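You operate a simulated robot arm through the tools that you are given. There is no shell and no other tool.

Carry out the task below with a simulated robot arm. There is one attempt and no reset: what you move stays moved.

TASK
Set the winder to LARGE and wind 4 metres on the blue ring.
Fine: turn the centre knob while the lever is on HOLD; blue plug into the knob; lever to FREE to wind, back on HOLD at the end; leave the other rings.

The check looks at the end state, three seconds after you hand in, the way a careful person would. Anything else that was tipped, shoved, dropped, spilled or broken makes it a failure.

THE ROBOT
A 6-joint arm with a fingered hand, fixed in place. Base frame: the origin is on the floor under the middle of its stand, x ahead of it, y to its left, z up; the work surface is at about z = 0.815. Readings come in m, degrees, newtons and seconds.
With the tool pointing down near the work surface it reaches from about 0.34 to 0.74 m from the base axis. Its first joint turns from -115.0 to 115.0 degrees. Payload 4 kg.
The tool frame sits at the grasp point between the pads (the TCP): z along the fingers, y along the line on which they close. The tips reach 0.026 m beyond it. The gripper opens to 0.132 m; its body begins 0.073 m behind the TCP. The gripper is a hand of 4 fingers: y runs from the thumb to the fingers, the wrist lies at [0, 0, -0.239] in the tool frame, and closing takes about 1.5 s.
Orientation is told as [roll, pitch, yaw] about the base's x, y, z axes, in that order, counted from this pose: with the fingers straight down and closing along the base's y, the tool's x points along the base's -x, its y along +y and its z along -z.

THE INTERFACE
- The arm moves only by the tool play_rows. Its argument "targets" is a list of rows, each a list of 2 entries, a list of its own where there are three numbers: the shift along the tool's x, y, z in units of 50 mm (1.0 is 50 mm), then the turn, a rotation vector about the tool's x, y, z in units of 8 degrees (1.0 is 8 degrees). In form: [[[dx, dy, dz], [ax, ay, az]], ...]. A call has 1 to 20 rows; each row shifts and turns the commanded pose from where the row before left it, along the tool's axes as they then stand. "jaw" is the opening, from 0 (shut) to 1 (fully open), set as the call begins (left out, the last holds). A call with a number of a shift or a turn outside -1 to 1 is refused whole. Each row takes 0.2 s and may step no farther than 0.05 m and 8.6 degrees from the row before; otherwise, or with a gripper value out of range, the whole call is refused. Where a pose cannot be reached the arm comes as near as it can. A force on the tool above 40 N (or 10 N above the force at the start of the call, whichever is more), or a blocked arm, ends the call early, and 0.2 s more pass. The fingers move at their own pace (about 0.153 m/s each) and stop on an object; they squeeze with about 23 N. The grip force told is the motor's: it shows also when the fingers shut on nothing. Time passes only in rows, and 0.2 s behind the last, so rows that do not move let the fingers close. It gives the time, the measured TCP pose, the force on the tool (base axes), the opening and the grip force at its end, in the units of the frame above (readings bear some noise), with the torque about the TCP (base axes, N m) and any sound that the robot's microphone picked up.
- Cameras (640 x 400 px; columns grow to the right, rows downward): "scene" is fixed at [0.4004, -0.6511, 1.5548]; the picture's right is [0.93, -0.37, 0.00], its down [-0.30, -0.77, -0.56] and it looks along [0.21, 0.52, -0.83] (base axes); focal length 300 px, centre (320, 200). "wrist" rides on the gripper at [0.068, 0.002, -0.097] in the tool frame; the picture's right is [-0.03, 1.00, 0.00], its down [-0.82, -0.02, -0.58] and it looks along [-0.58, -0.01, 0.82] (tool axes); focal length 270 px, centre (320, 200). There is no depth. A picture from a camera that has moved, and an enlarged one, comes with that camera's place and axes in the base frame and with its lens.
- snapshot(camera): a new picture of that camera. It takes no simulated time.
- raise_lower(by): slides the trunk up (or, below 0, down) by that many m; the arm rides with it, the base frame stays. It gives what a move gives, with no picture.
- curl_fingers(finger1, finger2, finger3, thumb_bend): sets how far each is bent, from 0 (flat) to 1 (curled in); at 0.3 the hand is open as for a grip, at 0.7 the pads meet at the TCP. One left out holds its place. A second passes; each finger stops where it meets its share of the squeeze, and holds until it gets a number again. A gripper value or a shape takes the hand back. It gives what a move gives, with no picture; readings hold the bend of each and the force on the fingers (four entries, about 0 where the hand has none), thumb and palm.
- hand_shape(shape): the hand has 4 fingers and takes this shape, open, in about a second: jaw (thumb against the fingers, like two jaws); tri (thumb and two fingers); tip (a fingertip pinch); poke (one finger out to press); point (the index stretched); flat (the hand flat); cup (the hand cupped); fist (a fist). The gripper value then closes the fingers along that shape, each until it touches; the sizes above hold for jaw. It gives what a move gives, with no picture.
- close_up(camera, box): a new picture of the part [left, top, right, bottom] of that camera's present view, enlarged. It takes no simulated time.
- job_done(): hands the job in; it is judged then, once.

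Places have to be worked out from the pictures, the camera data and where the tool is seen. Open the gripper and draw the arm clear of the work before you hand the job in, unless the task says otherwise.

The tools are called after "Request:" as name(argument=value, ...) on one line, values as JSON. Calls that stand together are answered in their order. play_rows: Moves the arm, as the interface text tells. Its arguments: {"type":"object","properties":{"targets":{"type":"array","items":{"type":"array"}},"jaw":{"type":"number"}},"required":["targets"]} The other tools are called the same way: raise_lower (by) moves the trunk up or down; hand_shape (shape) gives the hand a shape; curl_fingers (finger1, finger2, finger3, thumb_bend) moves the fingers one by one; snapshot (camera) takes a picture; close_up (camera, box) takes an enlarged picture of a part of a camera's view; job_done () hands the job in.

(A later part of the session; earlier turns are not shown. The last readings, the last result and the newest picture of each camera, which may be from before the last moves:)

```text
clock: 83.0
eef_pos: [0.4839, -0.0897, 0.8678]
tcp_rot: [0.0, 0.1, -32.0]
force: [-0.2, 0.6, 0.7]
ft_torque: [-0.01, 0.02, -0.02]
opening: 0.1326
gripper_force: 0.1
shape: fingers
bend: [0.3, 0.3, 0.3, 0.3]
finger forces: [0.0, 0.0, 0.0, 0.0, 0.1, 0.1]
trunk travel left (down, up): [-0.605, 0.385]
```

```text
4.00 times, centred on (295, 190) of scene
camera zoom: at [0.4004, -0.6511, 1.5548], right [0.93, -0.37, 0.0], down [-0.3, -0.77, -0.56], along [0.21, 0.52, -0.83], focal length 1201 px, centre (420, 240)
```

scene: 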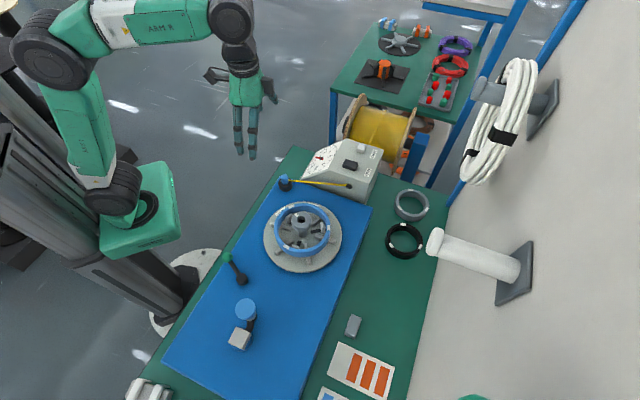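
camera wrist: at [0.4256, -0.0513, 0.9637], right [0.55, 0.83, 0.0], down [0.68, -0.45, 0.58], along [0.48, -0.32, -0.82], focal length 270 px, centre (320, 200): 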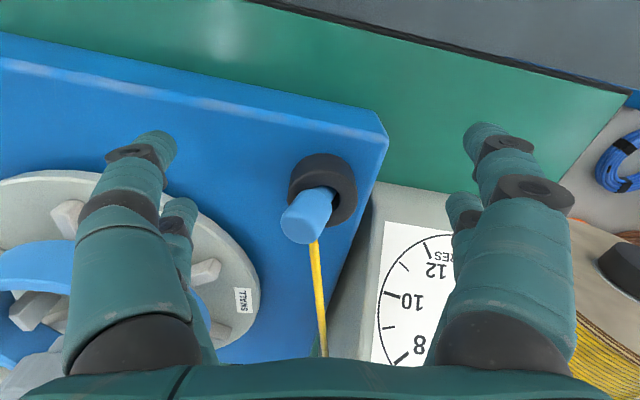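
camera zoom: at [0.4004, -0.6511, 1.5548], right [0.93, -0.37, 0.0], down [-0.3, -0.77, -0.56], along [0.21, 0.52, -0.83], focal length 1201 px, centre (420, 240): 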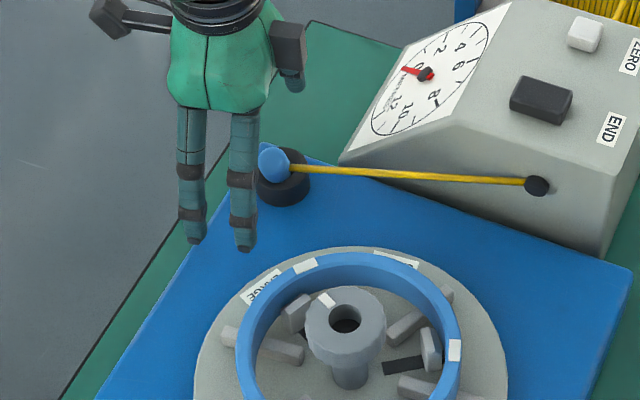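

The plug leans toward −y, and its base is in line with the finger 2/3 pair. I push it upright with finger 3, bring finger 2 in, then close both equally.

Request:
curl_fingers(finger2=0.58, finger3=0.63)

Request:
close_up(camera="wrist", box=[220, 130, 420, 290])

Request:
curl_fingers(finger2=0.85, finger3=0.85)

Request:
close_up(camera="wrist", box=[220, 130, 420, 290])

Request:
close_up(camera="scene", box=[245, 140, 345, 240])

```text
clock: 84.0
eef_pos: [0.4854, -0.0898, 0.8663]
tcp_rot: [0.0, 0.0, -31.9]
force: [0.8, -0.1, 0.3]
ft_torque: [-0.01, 0.01, 0.01]
opening: 0.1327
gripper_force: 0.0
shape: fingers
bend: [0.3, 0.57, 0.63, 0.3]
finger forces: [0.0, 0.1, 0.1, 0.1, 0.1, 0.1]
trunk travel left (down, up): [-0.605, 0.385]
```

```text
2.50 times, centred on (320, 210) of wrist
camera zoom: at [0.4259, -0.0516, 0.9637], right [0.55, 0.84, 0.0], down [0.68, -0.45, 0.58], along [0.48, -0.32, -0.82], focal length 676 px, centre (320, 175)
```

zoom: 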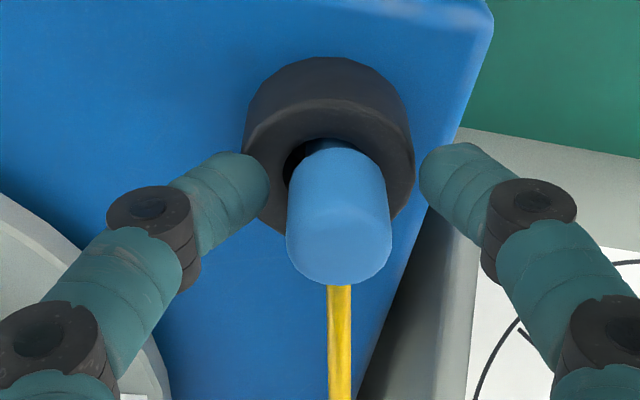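

```text
clock: 85.0
eef_pos: [0.4839, -0.09, 0.8675]
tcp_rot: [-0.1, 0.0, -31.9]
force: [0.4, 0.5, -0.1]
ft_torque: [0.04, -0.02, -0.01]
opening: 0.1326
gripper_force: 7.3
shape: fingers
bend: [0.3, 0.62, 0.72, 0.3]
finger forces: [0.1, 7.6, 8.1, 0.0, 0.1, 0.0]
trunk travel left (down, up): [-0.605, 0.385]
```

```text
2.50 times, centred on (320, 210) of wrist
camera zoom: at [0.4259, -0.0516, 0.9637], right [0.55, 0.84, 0.0], down [0.68, -0.45, 0.58], along [0.48, -0.32, -0.82], focal length 676 px, centre (320, 175)
```

zoom: 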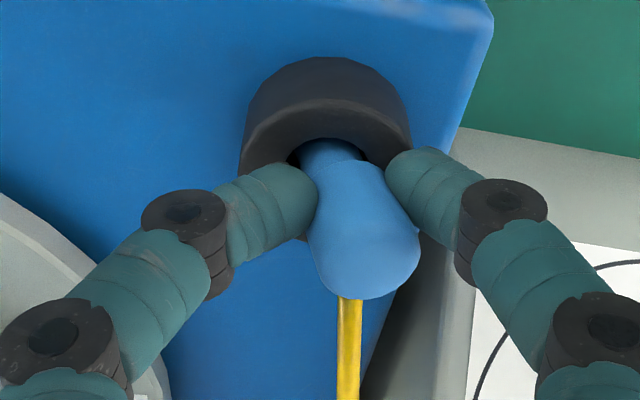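

```text
4.00 times, centred on (295, 190) of scene
camera zoom: at [0.4004, -0.6511, 1.5548], right [0.93, -0.37, 0.0], down [-0.3, -0.77, -0.56], along [0.21, 0.52, -0.83], focal length 1201 px, centre (420, 240)
```

zoom: 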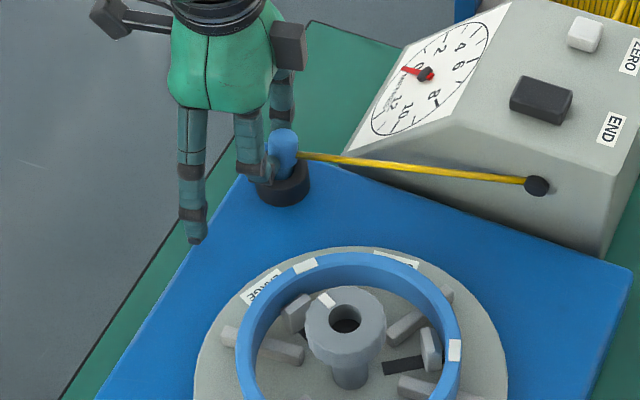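

The pair holds it with equal force, but finger 3 arrived first and the plug leans about 12°. I reopen a little, bring both fingers symmetrically to the upright plug, and close again.

Request:
curl_fingers(finger2=0.6, finger3=0.6)

Request:
curl_fingers(finger2=0.635, finger3=0.625)

Request:
close_up(camera="wrist", box=[220, 130, 420, 290])

Request:
curl_fingers(finger2=0.85, finger3=0.85)

Request:
close_up(camera="wrist", box=[220, 130, 420, 290])

```text
clock: 86.0
eef_pos: [0.4848, -0.0902, 0.8663]
tcp_rot: [0.0, 0.0, -31.9]
force: [0.6, 0.0, 0.6]
ft_torque: [-0.01, 0.0, -0.01]
opening: 0.1327
gripper_force: 0.0
shape: fingers
bend: [0.3, 0.6, 0.6, 0.3]
finger forces: [0.1, 0.1, 0.1, 0.1, 0.1, 0.0]
trunk travel left (down, up): [-0.605, 0.385]
```

```text
clock: 87.0
eef_pos: [0.4839, -0.0906, 0.8672]
tcp_rot: [0.0, 0.1, -31.9]
force: [0.8, -0.1, -0.3]
ft_torque: [-0.02, 0.03, -0.02]
opening: 0.1324
gripper_force: 0.0
shape: fingers
bend: [0.3, 0.63, 0.62, 0.3]
finger forces: [0.0, 0.0, 0.0, 0.1, 0.1, 0.1]
trunk travel left (down, up): [-0.605, 0.385]
```

```text
2.50 times, centred on (320, 210) of wrist
camera zoom: at [0.4259, -0.0516, 0.9637], right [0.55, 0.84, 0.0], down [0.68, -0.45, 0.58], along [0.48, -0.32, -0.82], focal length 676 px, centre (320, 175)
```

zoom: 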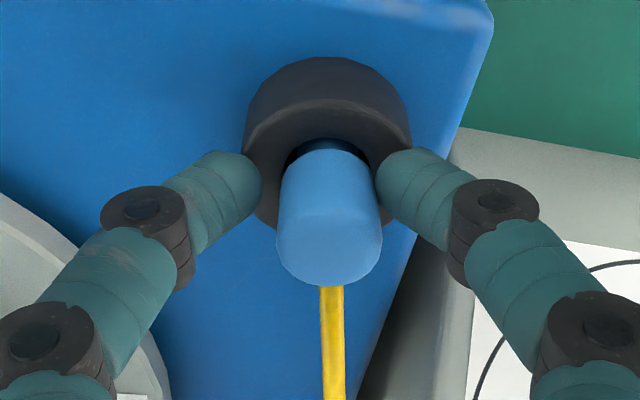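

```text
clock: 88.0
eef_pos: [0.4849, -0.0886, 0.8667]
tcp_rot: [0.0, -0.1, -31.9]
force: [0.5, 0.7, -0.4]
ft_torque: [0.01, 0.01, 0.01]
opening: 0.1325
gripper_force: 6.4
shape: fingers
bend: [0.3, 0.68, 0.66, 0.3]
finger forces: [0.1, 6.8, 7.0, 0.0, 0.0, 0.0]
trunk travel left (down, up): [-0.605, 0.385]
```

```text
2.50 times, centred on (320, 210) of wrist
camera zoom: at [0.4259, -0.0516, 0.9637], right [0.55, 0.84, 0.0], down [0.68, -0.45, 0.58], along [0.48, -0.32, -0.82], focal length 676 px, centre (320, 175)
```

zoom: 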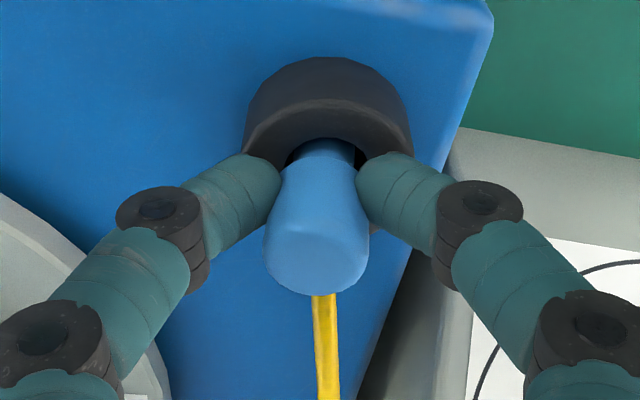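

Nearly symmetric now, with the fingertips seated under the cap. I lift 20 mm and check that the plug follows.

Request:
play_rows(targets=[[[0, 0, -0.15], [0, 0, 0]], [[0, 0, -0.15], [0, 0, 0]], [[0, 0, -0.15], [0, 0, 0]], [[0, 0, 0], [0, 0, 0]]])

Request:
close_up(camera="wrist", box=[220, 130, 420, 290])

Request:
close_up(camera="scene", box=[245, 140, 345, 240])

```text
clock: 89.0
eef_pos: [0.4835, -0.0897, 0.891]
tcp_rot: [0.0, 0.0, -31.8]
force: [-0.6, -0.1, 0.3]
ft_torque: [0.01, 0.06, 0.0]
opening: 0.1325
gripper_force: 6.9
shape: fingers
bend: [0.3, 0.68, 0.66, 0.3]
finger forces: [0.0, 6.7, 6.9, 0.0, 0.0, 0.1]
trunk travel left (down, up): [-0.605, 0.385]
```

```text
2.50 times, centred on (320, 210) of wrist
camera zoom: at [0.4249, -0.0517, 0.987], right [0.55, 0.84, 0.0], down [0.68, -0.45, 0.58], along [0.48, -0.32, -0.82], focal length 676 px, centre (320, 175)
```

zoom: 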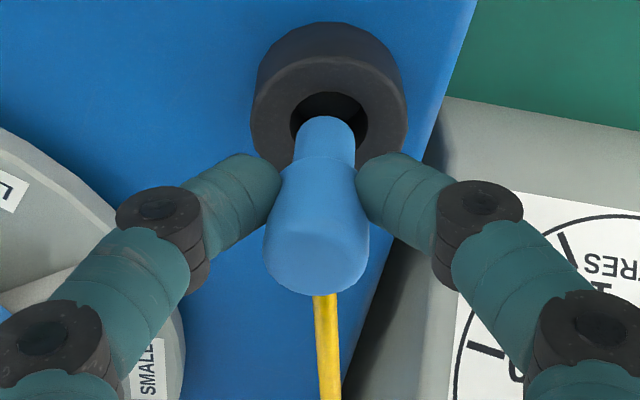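

```text
4.00 times, centred on (295, 190) of scene
camera zoom: at [0.4004, -0.6511, 1.5548], right [0.93, -0.37, 0.0], down [-0.3, -0.77, -0.56], along [0.21, 0.52, -0.83], focal length 1201 px, centre (420, 240)
```

zoom: 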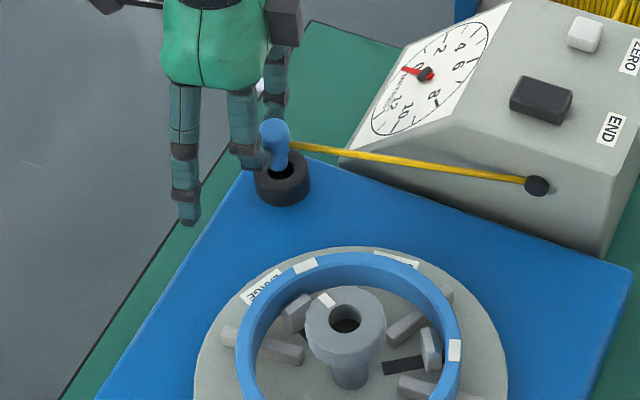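

It came out cleanly. I lift another 80 mm to see the whole pin and its tilt.

Request:
play_rows(targets=[[[0, 0, -0.4], [0, 0, 0]], [[0, 0, -0.4], [0, 0, 0]], [[0, 0, -0.4], [0, 0, 0]], [[0, 0, -0.4], [0, 0, 0]], [[0, 0, 0], [0, 0, 0]]])

Request:
snapshot(camera="wrist")

Request:
close_up(camera="scene", box=[245, 100, 345, 200])

Request:
close_up(camera="wrist", box=[220, 130, 420, 290])

```text
clock: 90.2
eef_pos: [0.4815, -0.0896, 0.9706]
tcp_rot: [-0.1, 0.0, -31.9]
force: [0.0, 0.2, -0.7]
ft_torque: [-0.01, 0.0, 0.03]
opening: 0.1325
gripper_force: 6.8
shape: fingers
bend: [0.3, 0.68, 0.66, 0.3]
finger forces: [0.1, 6.9, 6.9, 0.0, 0.0, 0.0]
trunk travel left (down, up): [-0.605, 0.385]
```

```text
taken
camera wrist: at [0.4228, -0.0518, 1.067], right [0.55, 0.84, 0.0], down [0.68, -0.45, 0.58], along [0.48, -0.32, -0.82], focal length 270 px, centre (320, 200)
```

wrist: 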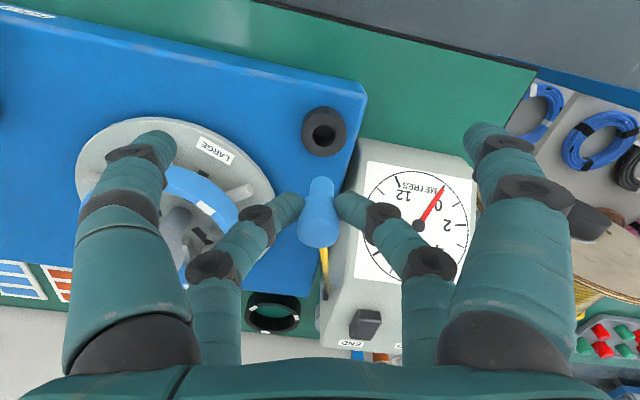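

```text
4.00 times, centred on (295, 150) of scene
camera zoom: at [0.4004, -0.6511, 1.5548], right [0.93, -0.37, 0.0], down [-0.3, -0.77, -0.56], along [0.21, 0.52, -0.83], focal length 1201 px, centre (420, 400)
```

zoom: 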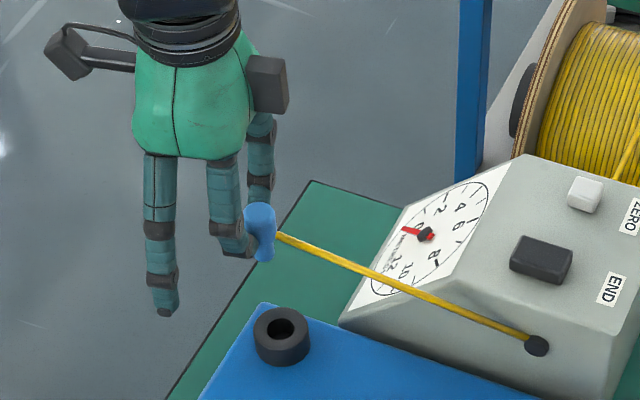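

```text
2.50 times, centred on (320, 210) of wrist
camera zoom: at [0.4228, -0.0518, 1.067], right [0.55, 0.84, 0.0], down [0.68, -0.45, 0.58], along [0.48, -0.32, -0.82], focal length 676 px, centre (320, 175)
```

zoom: 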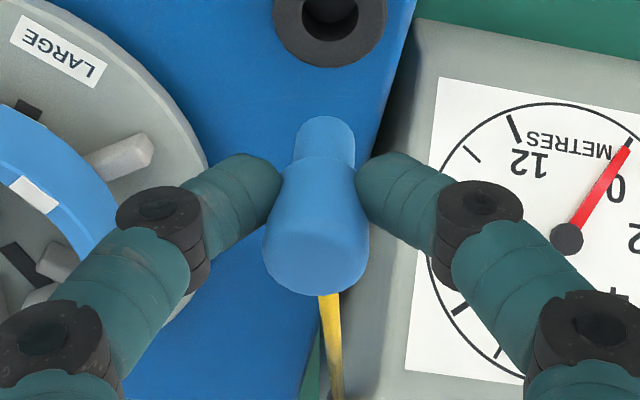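

The plug hangs almost vertical: cap and pin together are about 40 mm long, with a 14 mm pin for the 20 mm hole. I raise, carry it over the knob and yaw +59° so the wire keeps trailing toward the eyelet.

Request:
play_rows(targets=[[[0, 0, -0.6], [0, 0, 0]], [[-0.344, -0.579, 0], [0, 0, 0]], [[-0.344, -0.579, 0], [0, 0, 0]], [[-0.344, -0.579, 0], [0, 0, 0]], [[-0.344, -0.579, 0], [0, 0, 0]], [[-0.344, -0.579, 0], [0, 0, 0]], [[-0.344, -0.579, 0], [0, 0, 0]], [[0, 0, 0], [0, 0, -0.738]], [[0, 0, 0], [0, 0, -0.738]], [[0, 0, 0], [0, 0, -0.738]], [[0, 0, 0], [0, 0, -0.738]], [[0, 0, 0], [0, 0, -0.738]], [[0, 0, 0], [0, 0, -0.738]], [[0, 0, 0], [0, 0, -0.738]], [[0, 0, 0], [0, 0, -0.738]], [[0, 0, 0], [0, 0, -0.738]], [[0, 0, 0], [0, 0, -0.738]], [[0, 0, 0], [0, 0, 0]]])

Request:
snapshot(camera="wrist")

Request:
close_up(camera="wrist", box=[220, 90, 420, 250])

Request:
close_up(camera="scene", box=[240, 130, 380, 290])

```text
clock: 94.0
eef_pos: [0.4787, -0.2923, 1.001]
tcp_rot: [0.0, 0.0, 27.3]
force: [-0.2, 0.2, 0.2]
ft_torque: [0.02, -0.01, 0.0]
opening: 0.1327
gripper_force: 7.0
shape: fingers
bend: [0.3, 0.68, 0.66, 0.3]
finger forces: [0.1, 6.7, 6.8, 0.0, 0.1, 0.0]
trunk travel left (down, up): [-0.605, 0.385]
```

```text
taken
camera wrist: at [0.4161, -0.3206, 1.0965], right [-0.43, 0.9, 0.0], down [0.74, 0.35, 0.58], along [0.52, 0.25, -0.82], focal length 270 px, centre (320, 200)
```

wrist: 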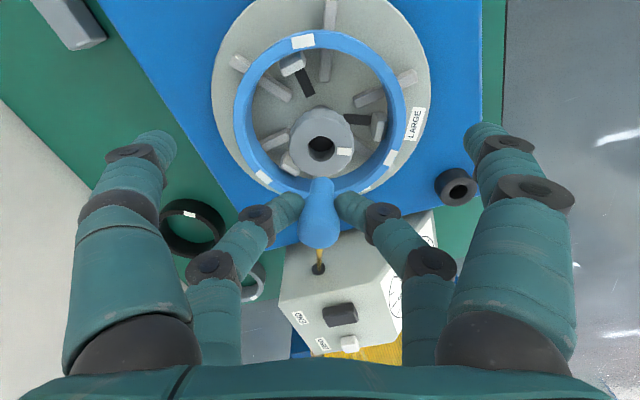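

```text
2.50 times, centred on (320, 170) of wrist
camera zoom: at [0.4161, -0.3206, 1.0965], right [-0.43, 0.9, 0.0], down [0.74, 0.35, 0.58], along [0.52, 0.25, -0.82], focal length 676 px, centre (320, 275)
```

zoom: 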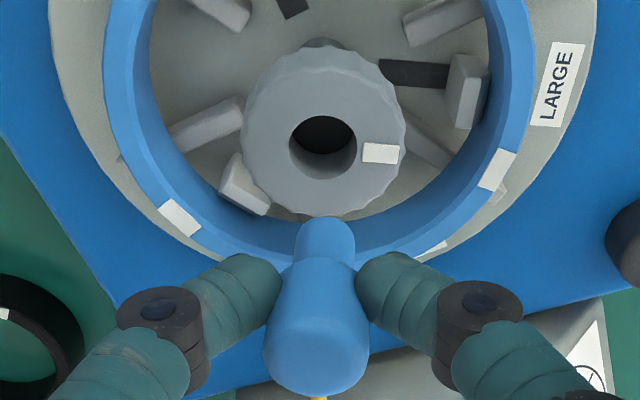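

```text
2.50 times, centred on (310, 210) of scene
camera zoom: at [0.4004, -0.6511, 1.5548], right [0.93, -0.37, 0.0], down [-0.3, -0.77, -0.56], along [0.21, 0.52, -0.83], focal length 751 px, centre (345, 175)
```

zoom: 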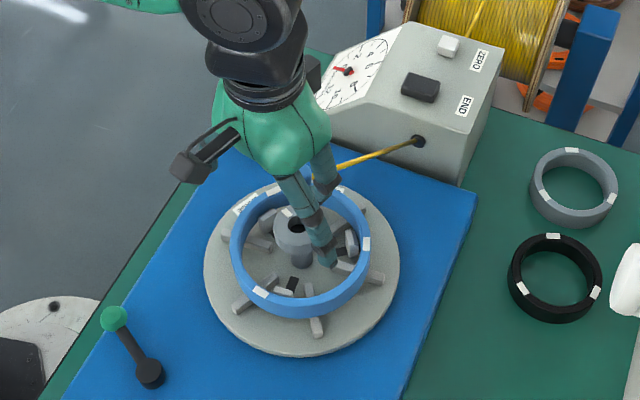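

The hole lies at tool (−18.4, 0.3) mm and the pin at (−19, 0.4) mm, so it is aligned within 1 mm. I lower until the pin enters the hole.

Request:
play_rows(targets=[[[0.01, 0, 0.28], [0, 0, 0]], [[0, 0, 0.28], [0, 0, 0]], [[0, 0, 0.28], [0, 0, 0]], [[0, 0, 0.28], [0, 0, 0]], [[0, 0, 0], [0, 0, 0]]])

Request:
close_up(camera="wrist", box=[220, 130, 420, 290])

Request:
close_up(camera="scene", box=[260, 170, 350, 260])

```text
clock: 95.2
eef_pos: [0.478, -0.2918, 0.9435]
tcp_rot: [0.0, 0.0, 27.2]
force: [-0.3, 0.3, 0.3]
ft_torque: [-0.02, -0.02, -0.01]
opening: 0.1323
gripper_force: 0.0
shape: fingers
bend: [0.3, 0.71, 0.71, 0.3]
finger forces: [0.1, 0.0, 0.0, 0.0, 0.1, 0.1]
trunk travel left (down, up): [-0.605, 0.385]
```

```text
2.50 times, centred on (320, 210) of wrist
camera zoom: at [0.4152, -0.32, 1.0397], right [-0.43, 0.9, 0.0], down [0.74, 0.35, 0.58], along [0.52, 0.25, -0.82], focal length 676 px, centre (320, 175)
```

zoom: 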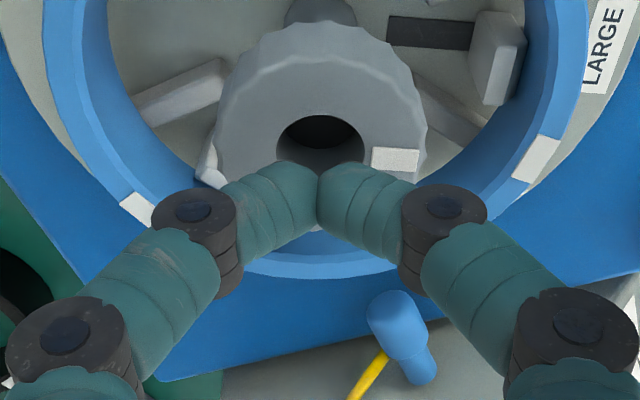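

```text
4.44 times, centred on (305, 215) of scene
camera zoom: at [0.4004, -0.6511, 1.5548], right [0.93, -0.37, 0.0], down [-0.3, -0.77, -0.56], along [0.21, 0.52, -0.83], focal length 1335 px, centre (387, 133)
```

zoom: 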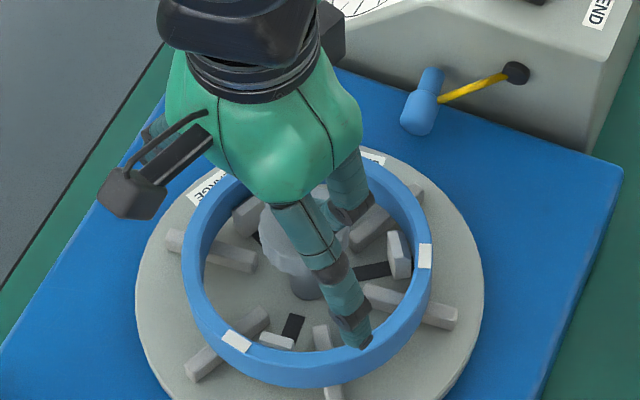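

The plug slipped out of the two-finger pinch during the descent and the wire has drawn it back toward the eyelet. I lift clear and look at where it lies.

Request:
curl_fingers(finger1=0.3, finger2=0.3, finger3=0.3, thumb_bend=0.3)

Request:
play_rows(targets=[[[0, 0, -0.8], [0, 0, 0]], [[0, 0, -0.8], [0, 0, 0]], [[0, 0, -0.8], [0, 0, 0]], [[0, 0, 0], [0, 0, 0]]])

Request:
snapshot(camera="wrist")

Request:
close_up(camera="wrist", box=[250, 180, 410, 280])

Request:
close_up(camera="scene", box=[280, 130, 400, 230])

```text
clock: 96.2
eef_pos: [0.4782, -0.291, 0.9434]
tcp_rot: [0.0, 0.0, 27.1]
force: [-0.3, -0.3, 0.4]
ft_torque: [0.01, 0.01, -0.03]
opening: 0.1325
gripper_force: 0.1
shape: fingers
bend: [0.3, 0.3, 0.3, 0.3]
finger forces: [0.1, 0.0, 0.0, 0.0, 0.1, 0.1]
trunk travel left (down, up): [-0.605, 0.385]
```

```text
clock: 97.2
eef_pos: [0.4764, -0.2919, 1.0638]
tcp_rot: [0.0, 0.0, 27.1]
force: [0.1, 0.0, 0.0]
ft_torque: [0.02, -0.01, 0.02]
opening: 0.1326
gripper_force: 0.1
shape: fingers
bend: [0.3, 0.3, 0.3, 0.3]
finger forces: [0.1, 0.1, 0.0, 0.0, 0.0, 0.1]
trunk travel left (down, up): [-0.605, 0.385]
```

```text
taken
camera wrist: at [0.4141, -0.3197, 1.1604], right [-0.43, 0.9, 0.0], down [0.74, 0.35, 0.58], along [0.52, 0.25, -0.82], focal length 270 px, centre (320, 200)
```

wrist: 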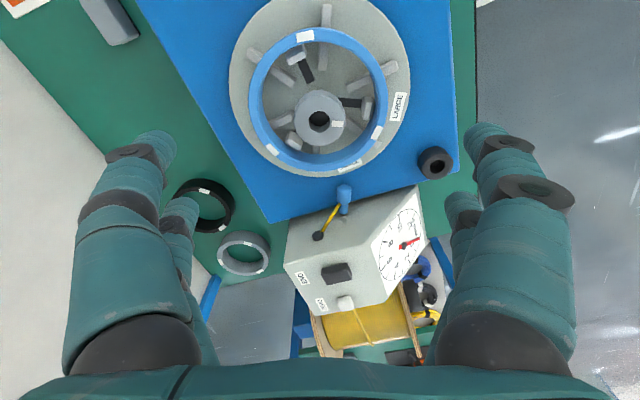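

```text
4.00 times, centred on (330, 230) of wrist
camera zoom: at [0.4141, -0.3197, 1.1604], right [-0.43, 0.9, 0.0], down [0.74, 0.35, 0.58], along [0.52, 0.25, -0.82], focal length 1081 px, centre (280, 80)
```

zoom: 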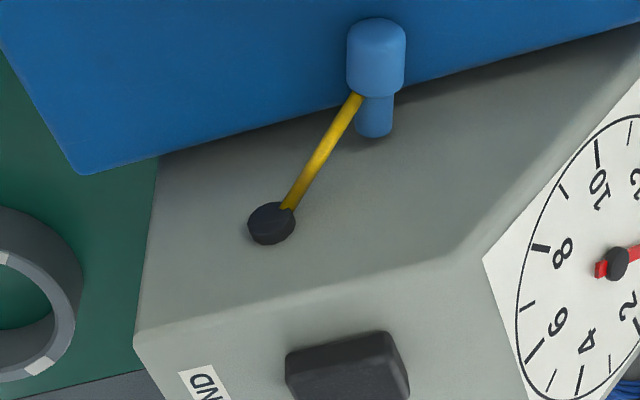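

```text
4.00 times, centred on (340, 180) of scene
camera zoom: at [0.4004, -0.6511, 1.5548], right [0.93, -0.37, 0.0], down [-0.3, -0.77, -0.56], along [0.21, 0.52, -0.83], focal length 1201 px, centre (240, 280)
```

zoom: 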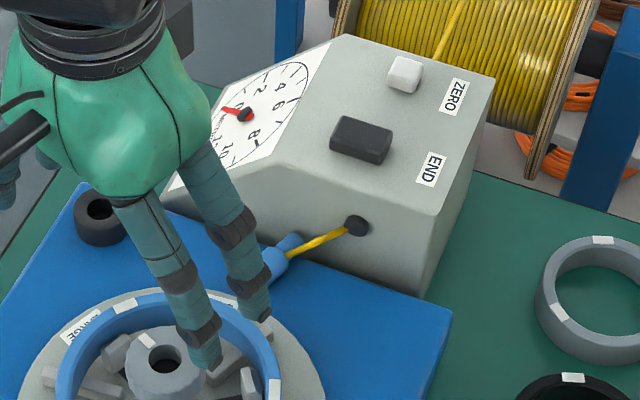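

The plug lies on its side at the board's edge near the box. Its pin points roughly at azimuth 25°, on a short, retracting wire. I move above it for a close look before planning the pick.

Request:
play_rows(targets=[[[-0.5585, 0.174, 0.3], [0, 0, 0]], [[-0.5585, 0.174, 0.3], [0, 0, 0]], [[-0.5585, 0.174, 0.3], [0, 0, 0]], [[-0.5585, 0.174, 0.3], [0, 0, 0]], [[0, 0, 0], [0, 0, 0]]])

Request:
snapshot(camera="wrist")

Request:
close_up(camera="wrist", box=[250, 90, 410, 210])

Request:
close_up(camera="scene", box=[310, 150, 390, 220])

```text
clock: 98.4
eef_pos: [0.5631, -0.2079, 1.0041]
tcp_rot: [0.1, 0.0, 27.2]
force: [-0.1, 0.0, 0.5]
ft_torque: [0.02, 0.03, -0.02]
opening: 0.1327
gripper_force: 0.0
shape: fingers
bend: [0.3, 0.3, 0.3, 0.3]
finger forces: [0.1, 0.0, 0.0, 0.0, 0.1, 0.0]
trunk travel left (down, up): [-0.605, 0.385]
```

```text
taken
camera wrist: at [0.5007, -0.2373, 1.1015], right [-0.43, 0.9, 0.0], down [0.74, 0.35, 0.58], along [0.52, 0.25, -0.82], focal length 270 px, centre (320, 200)
```

wrist: 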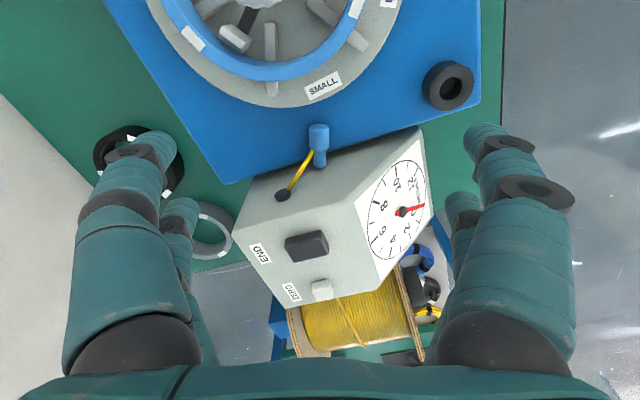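

```text
3.33 times, centred on (330, 150) of wrist
camera zoom: at [0.5007, -0.2373, 1.1015], right [-0.43, 0.9, 0.0], down [0.74, 0.35, 0.58], along [0.52, 0.25, -0.82], focal length 901 px, centre (287, 367)
```

zoom: 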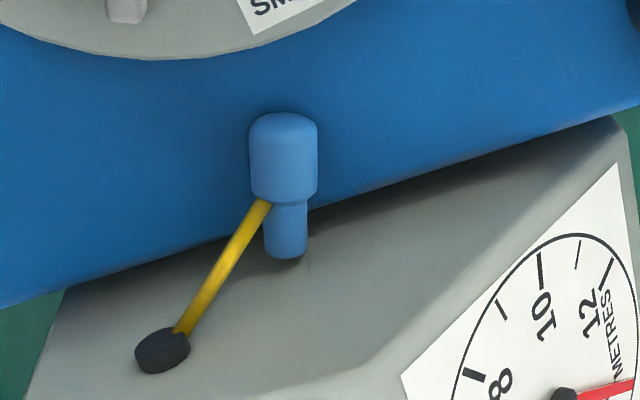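

```text
5.71 times, centred on (350, 185) of scene
camera zoom: at [0.4004, -0.6511, 1.5548], right [0.93, -0.37, 0.0], down [-0.3, -0.77, -0.56], along [0.21, 0.52, -0.83], focal length 1716 px, centre (149, 286)
```

zoom: 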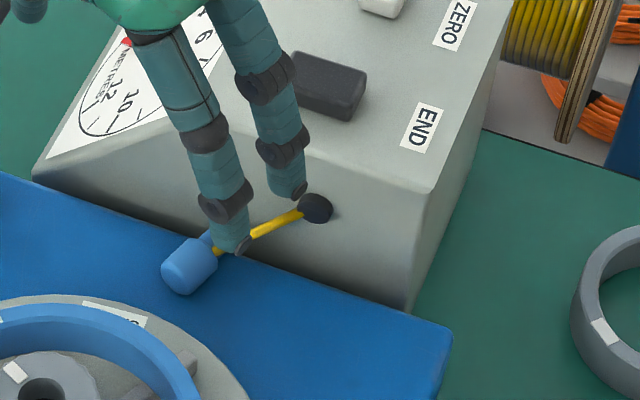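

The plug lies flat: cap centre about (0.6015, −0.189), pin toward azimuth 27°, touching the box. To set it upright I can pick it with the hand vertical, then yaw to 60° and tilt the hand sideways by about 70–75° at the knob. I test that orientation in free air first.

Request:
play_rows(targets=[[[0, 0, -0.6], [0, 0, -0.82]], [[0, 0, -0.4], [0, 0, -0.82]], [[0, 0, 0], [0, 0, -0.82]], [[0, 0, 0], [0, 0, -0.82]], [[0, 0, 0], [0, 0, -0.82]], [[0, 0, 0], [0, 1, 0]], [[0, 0, 0], [0, 1, 0]], [[0, 0, 0], [0, 1, 0]], [[0, 0, 0], [0, 1, 0]], [[0, 0, 0], [0, 1, 0]], [[0, 0, 0], [0, 1, 0]], [[0, 0, 0], [0, 1, 0]], [[0, 0, 0], [0, 1, 0]], [[0, 0, 0], [0, 1, 0]], [[0, 0, 0], [0, 0, 0]]])

Request:
snapshot(camera="scene")

```text
clock: 101.6
eef_pos: [0.5626, -0.2103, 1.0542]
tcp_rot: [-0.1, 72.0, 59.7]
force: [-0.3, -0.4, -0.6]
ft_torque: [-0.01, -0.04, 0.01]
opening: 0.1327
gripper_force: 0.1
shape: fingers
bend: [0.3, 0.3, 0.3, 0.3]
finger forces: [0.1, 0.0, 0.0, 0.0, 0.1, 0.0]
trunk travel left (down, up): [-0.605, 0.385]
```

```text
taken
```

scene: 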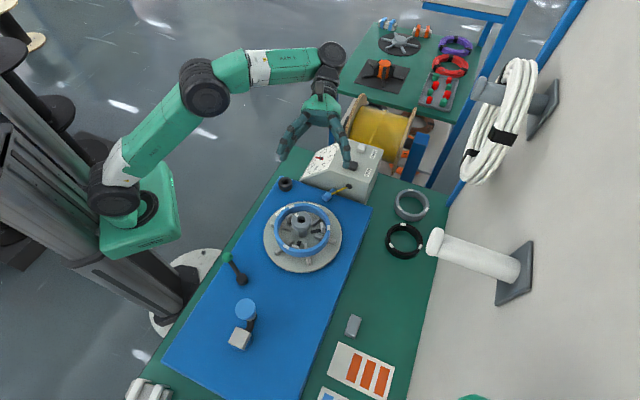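

The 72° tilt at yaw 60° is reachable, so the plan works. I return to vertical at yaw 27°, fold finger 1 and thumb away, and come above the plug's cap with the finger 2/3 pair.

Request:
play_rows(targets=[[[0, 0, 0], [0, -1, 0]], [[0, 0, 0], [0, -1, 0]], [[0, 0, 0], [0, -1, 0]], [[0, 0, 0], [0, -1, 0]], [[0, 0, 0], [0, -1, 0]], [[0, 0, 0], [0, -1, 0]], [[0, 0, 0], [0, -1, 0]], [[0, 0, 0], [0, -1, 0]], [[0, 0, 0], [0, -1, 0]], [[0, 0, 0], [0, 0, 0.82]], [[0, 0, 0], [0, 0, 0.82]], [[0, 0, 0], [0, 0, 0.82]], [[0, 0, 0], [0, 0, 0.82]], [[0, 0, 0], [0, 0, 0.8]], [[-0.5, 0.02, 0.3], [0, 0, 0]], [[0, 0, 0.8], [0, 0, 0]], [[0, 0, 0.8], [0, 0, 0]], [[0, 0, 0], [0, 0, 0]]])

Request:
curl_fingers(finger1=1.0, finger2=0.4, finger3=0.4, thumb_bend=1.0)

Request:
snapshot(camera="wrist")

Request:
close_up(camera="scene", box=[270, 110, 410, 230])

```text
clock: 105.4
eef_pos: [0.5824, -0.1985, 0.9585]
tcp_rot: [0.0, 0.0, 27.1]
force: [0.2, 1.1, 0.2]
ft_torque: [0.04, 0.04, -0.01]
opening: 0.1327
gripper_force: 0.0
shape: fingers
bend: [0.3, 0.3, 0.3, 0.3]
finger forces: [0.0, 0.0, 0.1, 0.0, 0.1, 0.0]
trunk travel left (down, up): [-0.605, 0.385]
```

```text
clock: 106.4
eef_pos: [0.5831, -0.1972, 0.9591]
tcp_rot: [-0.1, 0.1, 27.2]
force: [0.0, -0.1, 0.1]
ft_torque: [0.01, -0.01, 0.01]
opening: 0.0063
gripper_force: 0.0
shape: fingers
bend: [0.95, 0.4, 0.4, 1.0]
finger forces: [0.0, 0.0, 0.0, 0.1, 0.1, 0.0]
trunk travel left (down, up): [-0.605, 0.385]
```

```text
taken
camera wrist: at [0.5196, -0.2272, 1.0557], right [-0.43, 0.9, 0.0], down [0.73, 0.36, 0.58], along [0.52, 0.25, -0.82], focal length 270 px, centre (320, 200)
```

wrist: 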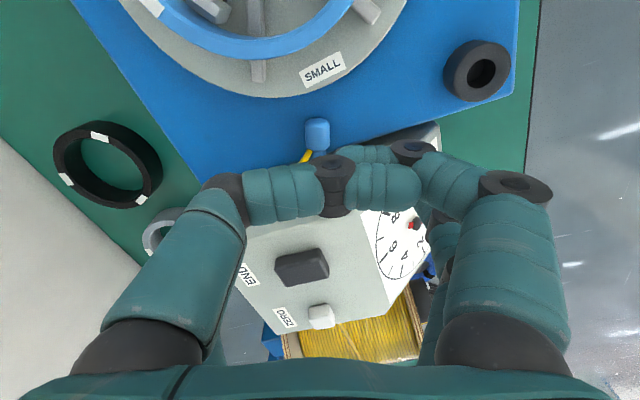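

```text
3.33 times, centred on (340, 170) of scene
camera zoom: at [0.4004, -0.6511, 1.5548], right [0.93, -0.37, 0.0], down [-0.3, -0.77, -0.56], along [0.21, 0.52, -0.83], focal length 1001 px, centre (253, 300)
```

zoom: 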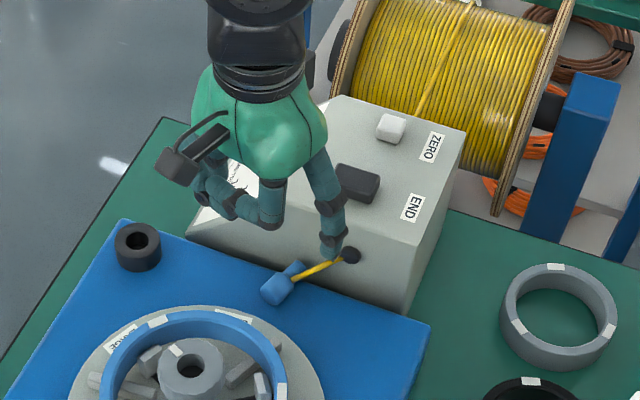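

Folded digits sit about 3 cm above the TCP plane, out of the way. I zoom in on the plug to align before descending.

Request:
close_up(camera="wrist", box=[270, 90, 370, 170])

Request:
close_up(camera="scene", box=[310, 160, 380, 215])

```text
5.00 times, centred on (320, 130) of wrist
camera zoom: at [0.5196, -0.2272, 1.0557], right [-0.43, 0.9, 0.0], down [0.73, 0.36, 0.58], along [0.52, 0.25, -0.82], focal length 1351 px, centre (320, 550)
```

zoom: 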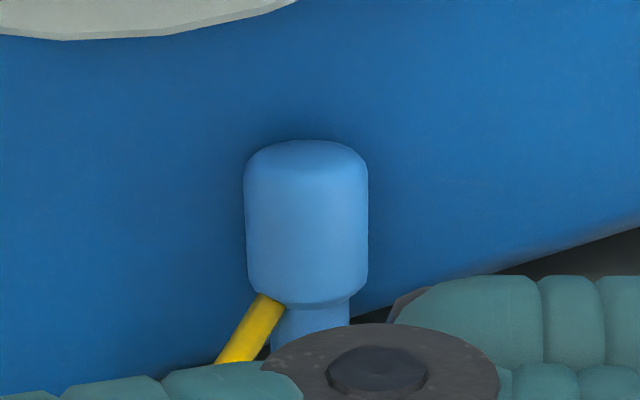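

```text
7.27 times, centred on (345, 188) of scene
camera zoom: at [0.4004, -0.6511, 1.5548], right [0.93, -0.37, 0.0], down [-0.3, -0.77, -0.56], along [0.21, 0.52, -0.83], focal length 2184 px, centre (138, 291)
```

zoom: 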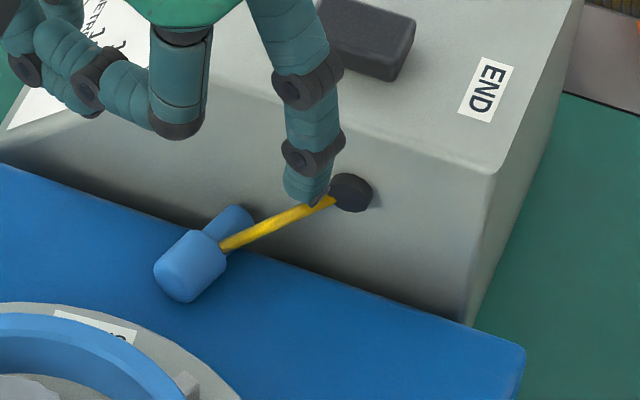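

The plug axis is about 3 mm toward −y, and finger 2 would come close to the box face. I turn 8° further (yaw 35°), bring fingers 2/3 to bend 0.55, correct the offset and lower to z≈0.87.

Request:
curl_fingers(finger2=0.55, finger3=0.55)

Request:
play_rows(targets=[[[0, -0.116, 0], [0, 0, 0]], [[0, 0, 0], [0, 0, -0.99]], [[0, 0, 0.6], [0, 0, 0]], [[0, 0, 0.6], [0, 0, 0]], [[0, 0, 0.56], [0, 0, 0]], [[0, 0, 0], [0, 0, 0]]])

Request:
snapshot(camera="wrist")

Request:
close_up(camera="scene", box=[300, 150, 390, 225])

```text
clock: 107.4
eef_pos: [0.5818, -0.1977, 0.9595]
tcp_rot: [0.0, 0.0, 27.3]
force: [-0.3, -0.6, 0.1]
ft_torque: [-0.04, 0.01, -0.02]
opening: 0.0061
gripper_force: 0.1
shape: fingers
bend: [0.96, 0.55, 0.55, 1.0]
finger forces: [0.0, 0.1, 0.1, 0.0, 0.0, 0.0]
trunk travel left (down, up): [-0.605, 0.385]
```

```text
clock: 108.8
eef_pos: [0.5851, -0.2011, 0.87]
tcp_rot: [0.0, -0.1, 35.1]
force: [0.6, 0.3, -0.7]
ft_torque: [-0.01, -0.01, -0.03]
opening: 0.0059
gripper_force: 0.2
shape: fingers
bend: [0.96, 0.55, 0.55, 1.0]
finger forces: [0.0, 0.1, 0.0, 0.1, 0.0, 0.0]
trunk travel left (down, up): [-0.605, 0.385]
```

```text
taken
camera wrist: at [0.5285, -0.2393, 0.9664], right [-0.56, 0.83, 0.0], down [0.68, 0.45, 0.58], along [0.48, 0.32, -0.82], focal length 270 px, centre (320, 200)
```

wrist: 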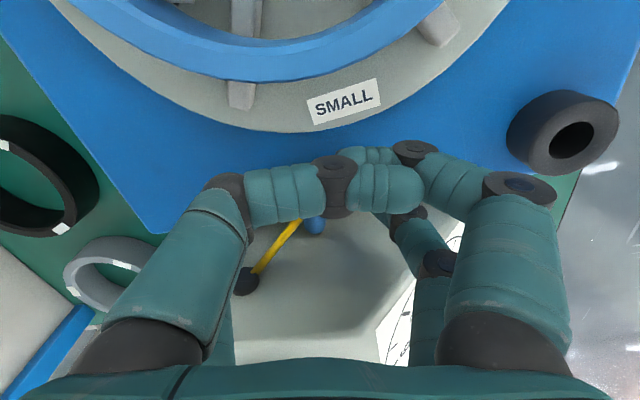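

```text
5.33 times, centred on (345, 188) of scene
camera zoom: at [0.4004, -0.6511, 1.5548], right [0.93, -0.37, 0.0], down [-0.3, -0.77, -0.56], along [0.21, 0.52, -0.83], focal length 1602 px, centre (187, 267)
```

zoom: 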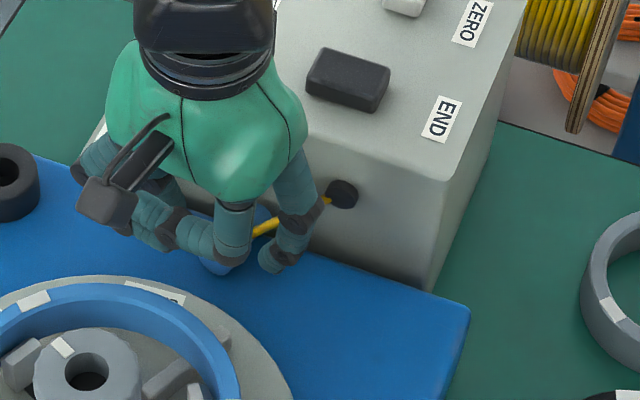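

The cap is between fingers 2 and 3. I lower the last 24 mm slowly and close the pair.

Request:
play_rows(targets=[[[0, 0, 0.17], [0, 0, 0]], [[0, 0, 0.17], [0, 0, 0]], [[0, 0, 0.14], [0, 0, 0]], [[0, 0, 0], [0, 0, 0]]])

Request:
curl_fingers(finger2=0.9, finger3=0.9)

Request:
close_up(camera="wrist", box=[220, 120, 460, 300])

Request:
close_up(camera="scene", box=[300, 150, 390, 225])

```text
clock: 109.8
eef_pos: [0.5852, -0.2025, 0.8482]
tcp_rot: [-0.1, 0.0, 35.1]
force: [-0.6, -0.6, 5.6]
ft_torque: [0.11, -0.05, 0.0]
opening: 0.0061
gripper_force: 2.4
shape: fingers
bend: [0.96, 0.55, 0.55, 1.0]
finger forces: [0.0, 3.3, 1.4, 0.0, 0.0, 0.1]
trunk travel left (down, up): [-0.605, 0.385]
```

```text
clock: 110.8
eef_pos: [0.5866, -0.2032, 0.8468]
tcp_rot: [0.0, 0.0, 35.2]
force: [-0.2, 0.2, 0.5]
ft_torque: [-0.01, -0.01, -0.01]
opening: 0.0061
gripper_force: 7.0
shape: fingers
bend: [0.96, 0.66, 0.66, 1.0]
finger forces: [0.0, 7.1, 7.1, 0.1, 0.0, 0.0]
trunk travel left (down, up): [-0.605, 0.385]
```

```text
2.22 times, centred on (340, 210) of wrist
camera zoom: at [0.528, -0.2403, 0.9438], right [-0.55, 0.83, 0.0], down [0.68, 0.45, 0.58], along [0.48, 0.32, -0.82], focal length 601 px, centre (276, 178)
```

zoom: 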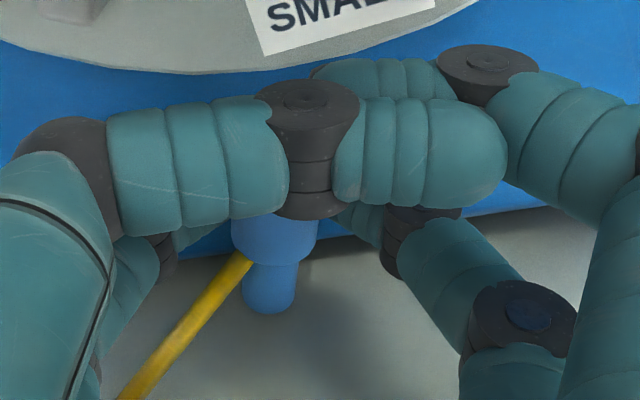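

```text
5.33 times, centred on (345, 188) of scene
camera zoom: at [0.4004, -0.6511, 1.5548], right [0.93, -0.37, 0.0], down [-0.3, -0.77, -0.56], along [0.21, 0.52, -0.83], focal length 1602 px, centre (187, 267)
```

zoom: 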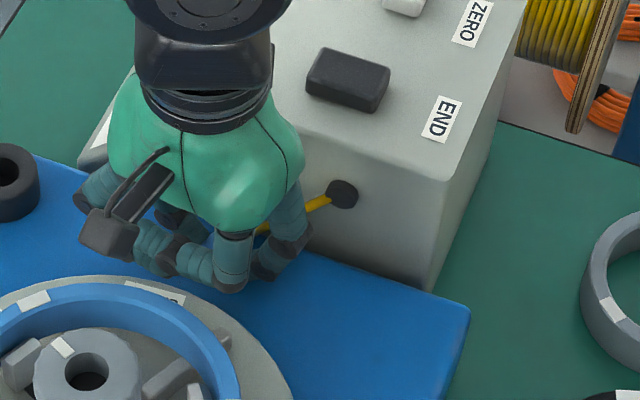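

Both fingers grip the cap evenly (7.1 N each, bend 0.66). I lift 40 mm and check the hold.

Request:
play_rows(targets=[[[0, 0, -0.2], [0, 0, 0]], [[0, 0, -0.3], [0, 0, 0]], [[0, 0, -0.3], [0, 0, 0]], [[0, 0, 0], [0, 0, 0]]])

Request:
close_up(camera="wrist", box=[220, 120, 460, 300])

Request:
close_up(camera="scene", box=[300, 150, 390, 225])

```text
clock: 111.8
eef_pos: [0.5867, -0.2034, 0.8875]
tcp_rot: [-0.1, 0.1, 35.2]
force: [-0.6, -1.0, -0.2]
ft_torque: [0.02, 0.01, -0.01]
opening: 0.0059
gripper_force: 7.6
shape: fingers
bend: [0.96, 0.66, 0.66, 1.0]
finger forces: [0.1, 7.0, 7.1, 0.0, 0.0, 0.0]
trunk travel left (down, up): [-0.605, 0.385]
```

```text
2.22 times, centred on (340, 210) of wrist
camera zoom: at [0.5277, -0.2408, 0.9849], right [-0.55, 0.83, 0.0], down [0.68, 0.45, 0.58], along [0.48, 0.32, -0.82], focal length 601 px, centre (276, 178)
```

zoom: 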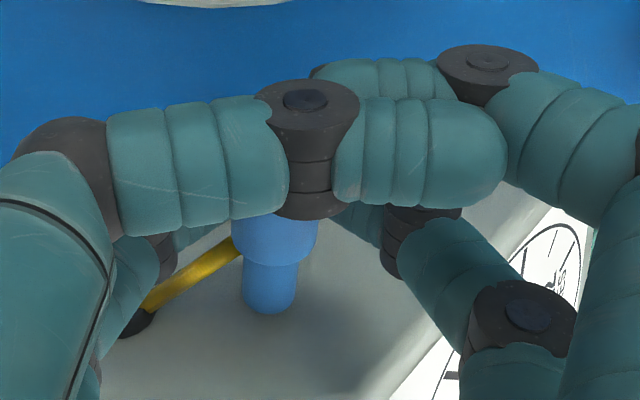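

```text
5.33 times, centred on (345, 188) of scene
camera zoom: at [0.4004, -0.6511, 1.5548], right [0.93, -0.37, 0.0], down [-0.3, -0.77, -0.56], along [0.21, 0.52, -0.83], focal length 1602 px, centre (187, 267)
```

zoom: 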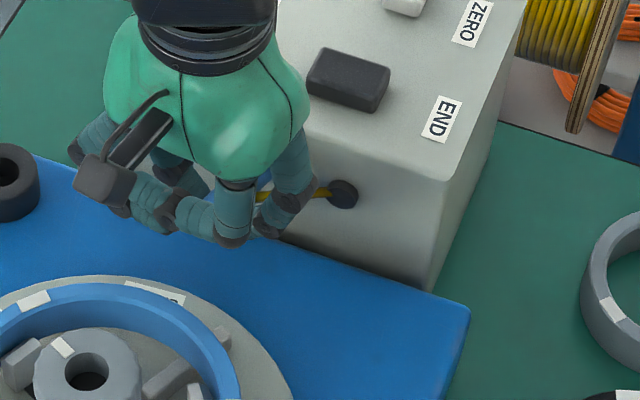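

The hold is stable. I raise to z≈1.05, yaw to 60° and tilt the hand 88° so the pin points down.

Request:
play_rows(targets=[[[0, 0, -0.8], [0, 0, 0]], [[0, 0, -0.8], [0, 0, 0]], [[0, 0, -0.8], [0, 0, 0]], [[0, 0, -0.8], [0, 0, 0]], [[0, 0, 0], [0, 0, -0.78]], [[0, 0, 0], [0, 0, -0.78]], [[0, 0, 0], [0, 0, -0.78]], [[0, 0, 0], [0, 0, -0.78]], [[0, 0, 0], [0, 1, 0]], [[0, 0, 0], [0, 1, 0]], [[0, 0, 0], [0, 1, 0]], [[0, 0, 0], [0, 1, 0]], [[0, 0, 0], [0, 1, 0]], [[0, 0, 0], [0, 1, 0]], [[0, 0, 0], [0, 1, 0]], [[0, 0, 0], [0, 1, 0]], [[0, 0, 0], [0, 1, 0]], [[0, 0, 0], [0, 1, 0]], [[0, 0, 0], [0, 1, 0]], [[0, 0, 0], [0, 0, 0]]])

Request:
snapshot(camera="scene")

Request:
snapshot(camera="wrist")

Request:
close_up(camera="scene", box=[300, 80, 400, 190])

```text
clock: 116.0
eef_pos: [0.5707, -0.2278, 1.0377]
tcp_rot: [-1.4, 87.8, 59.1]
force: [0.1, -0.1, -0.1]
ft_torque: [0.01, -0.02, -0.02]
opening: 0.0061
gripper_force: 6.9
shape: fingers
bend: [0.96, 0.66, 0.66, 1.0]
finger forces: [0.0, 6.8, 6.9, 0.0, 0.0, 0.1]
out of reach, approached as far as the arm can: row 12, 17, 18, 19
trunk travel left (down, up): [-0.605, 0.385]
```

```text
taken
```

scene: 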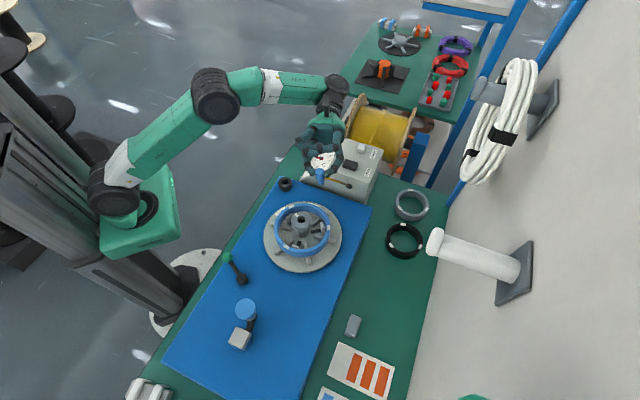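

```text
taken
camera wrist: at [0.613, -0.1439, 1.1085], right [-0.87, 0.49, -0.03], down [0.32, 0.52, -0.79], along [-0.38, -0.7, -0.61], focal length 270 px, centre (320, 200)
```

wrist: 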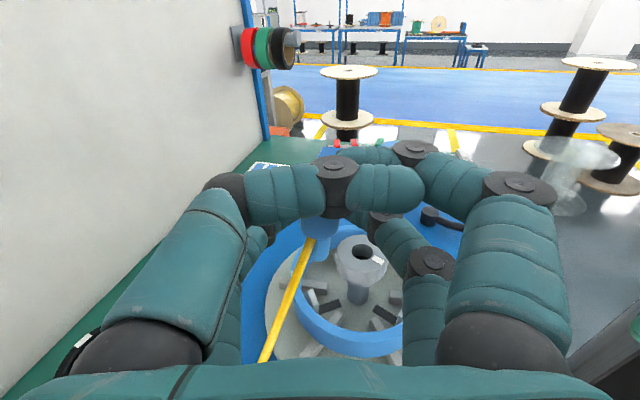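

```text
3.64 times, centred on (350, 135) of scene
camera zoom: at [0.4004, -0.6511, 1.5548], right [0.93, -0.37, 0.0], down [-0.3, -0.77, -0.56], along [0.21, 0.52, -0.83], focal length 1092 px, centre (211, 436)
```

zoom: 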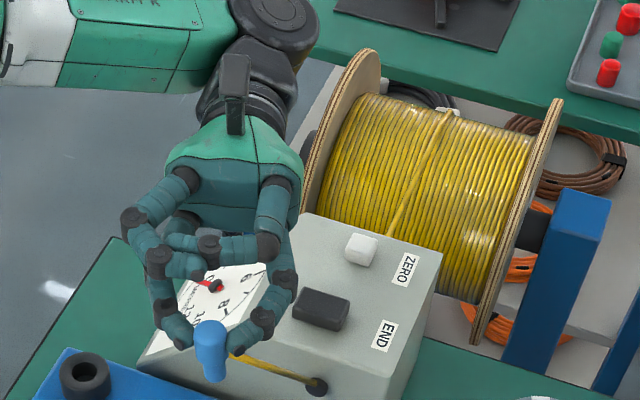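

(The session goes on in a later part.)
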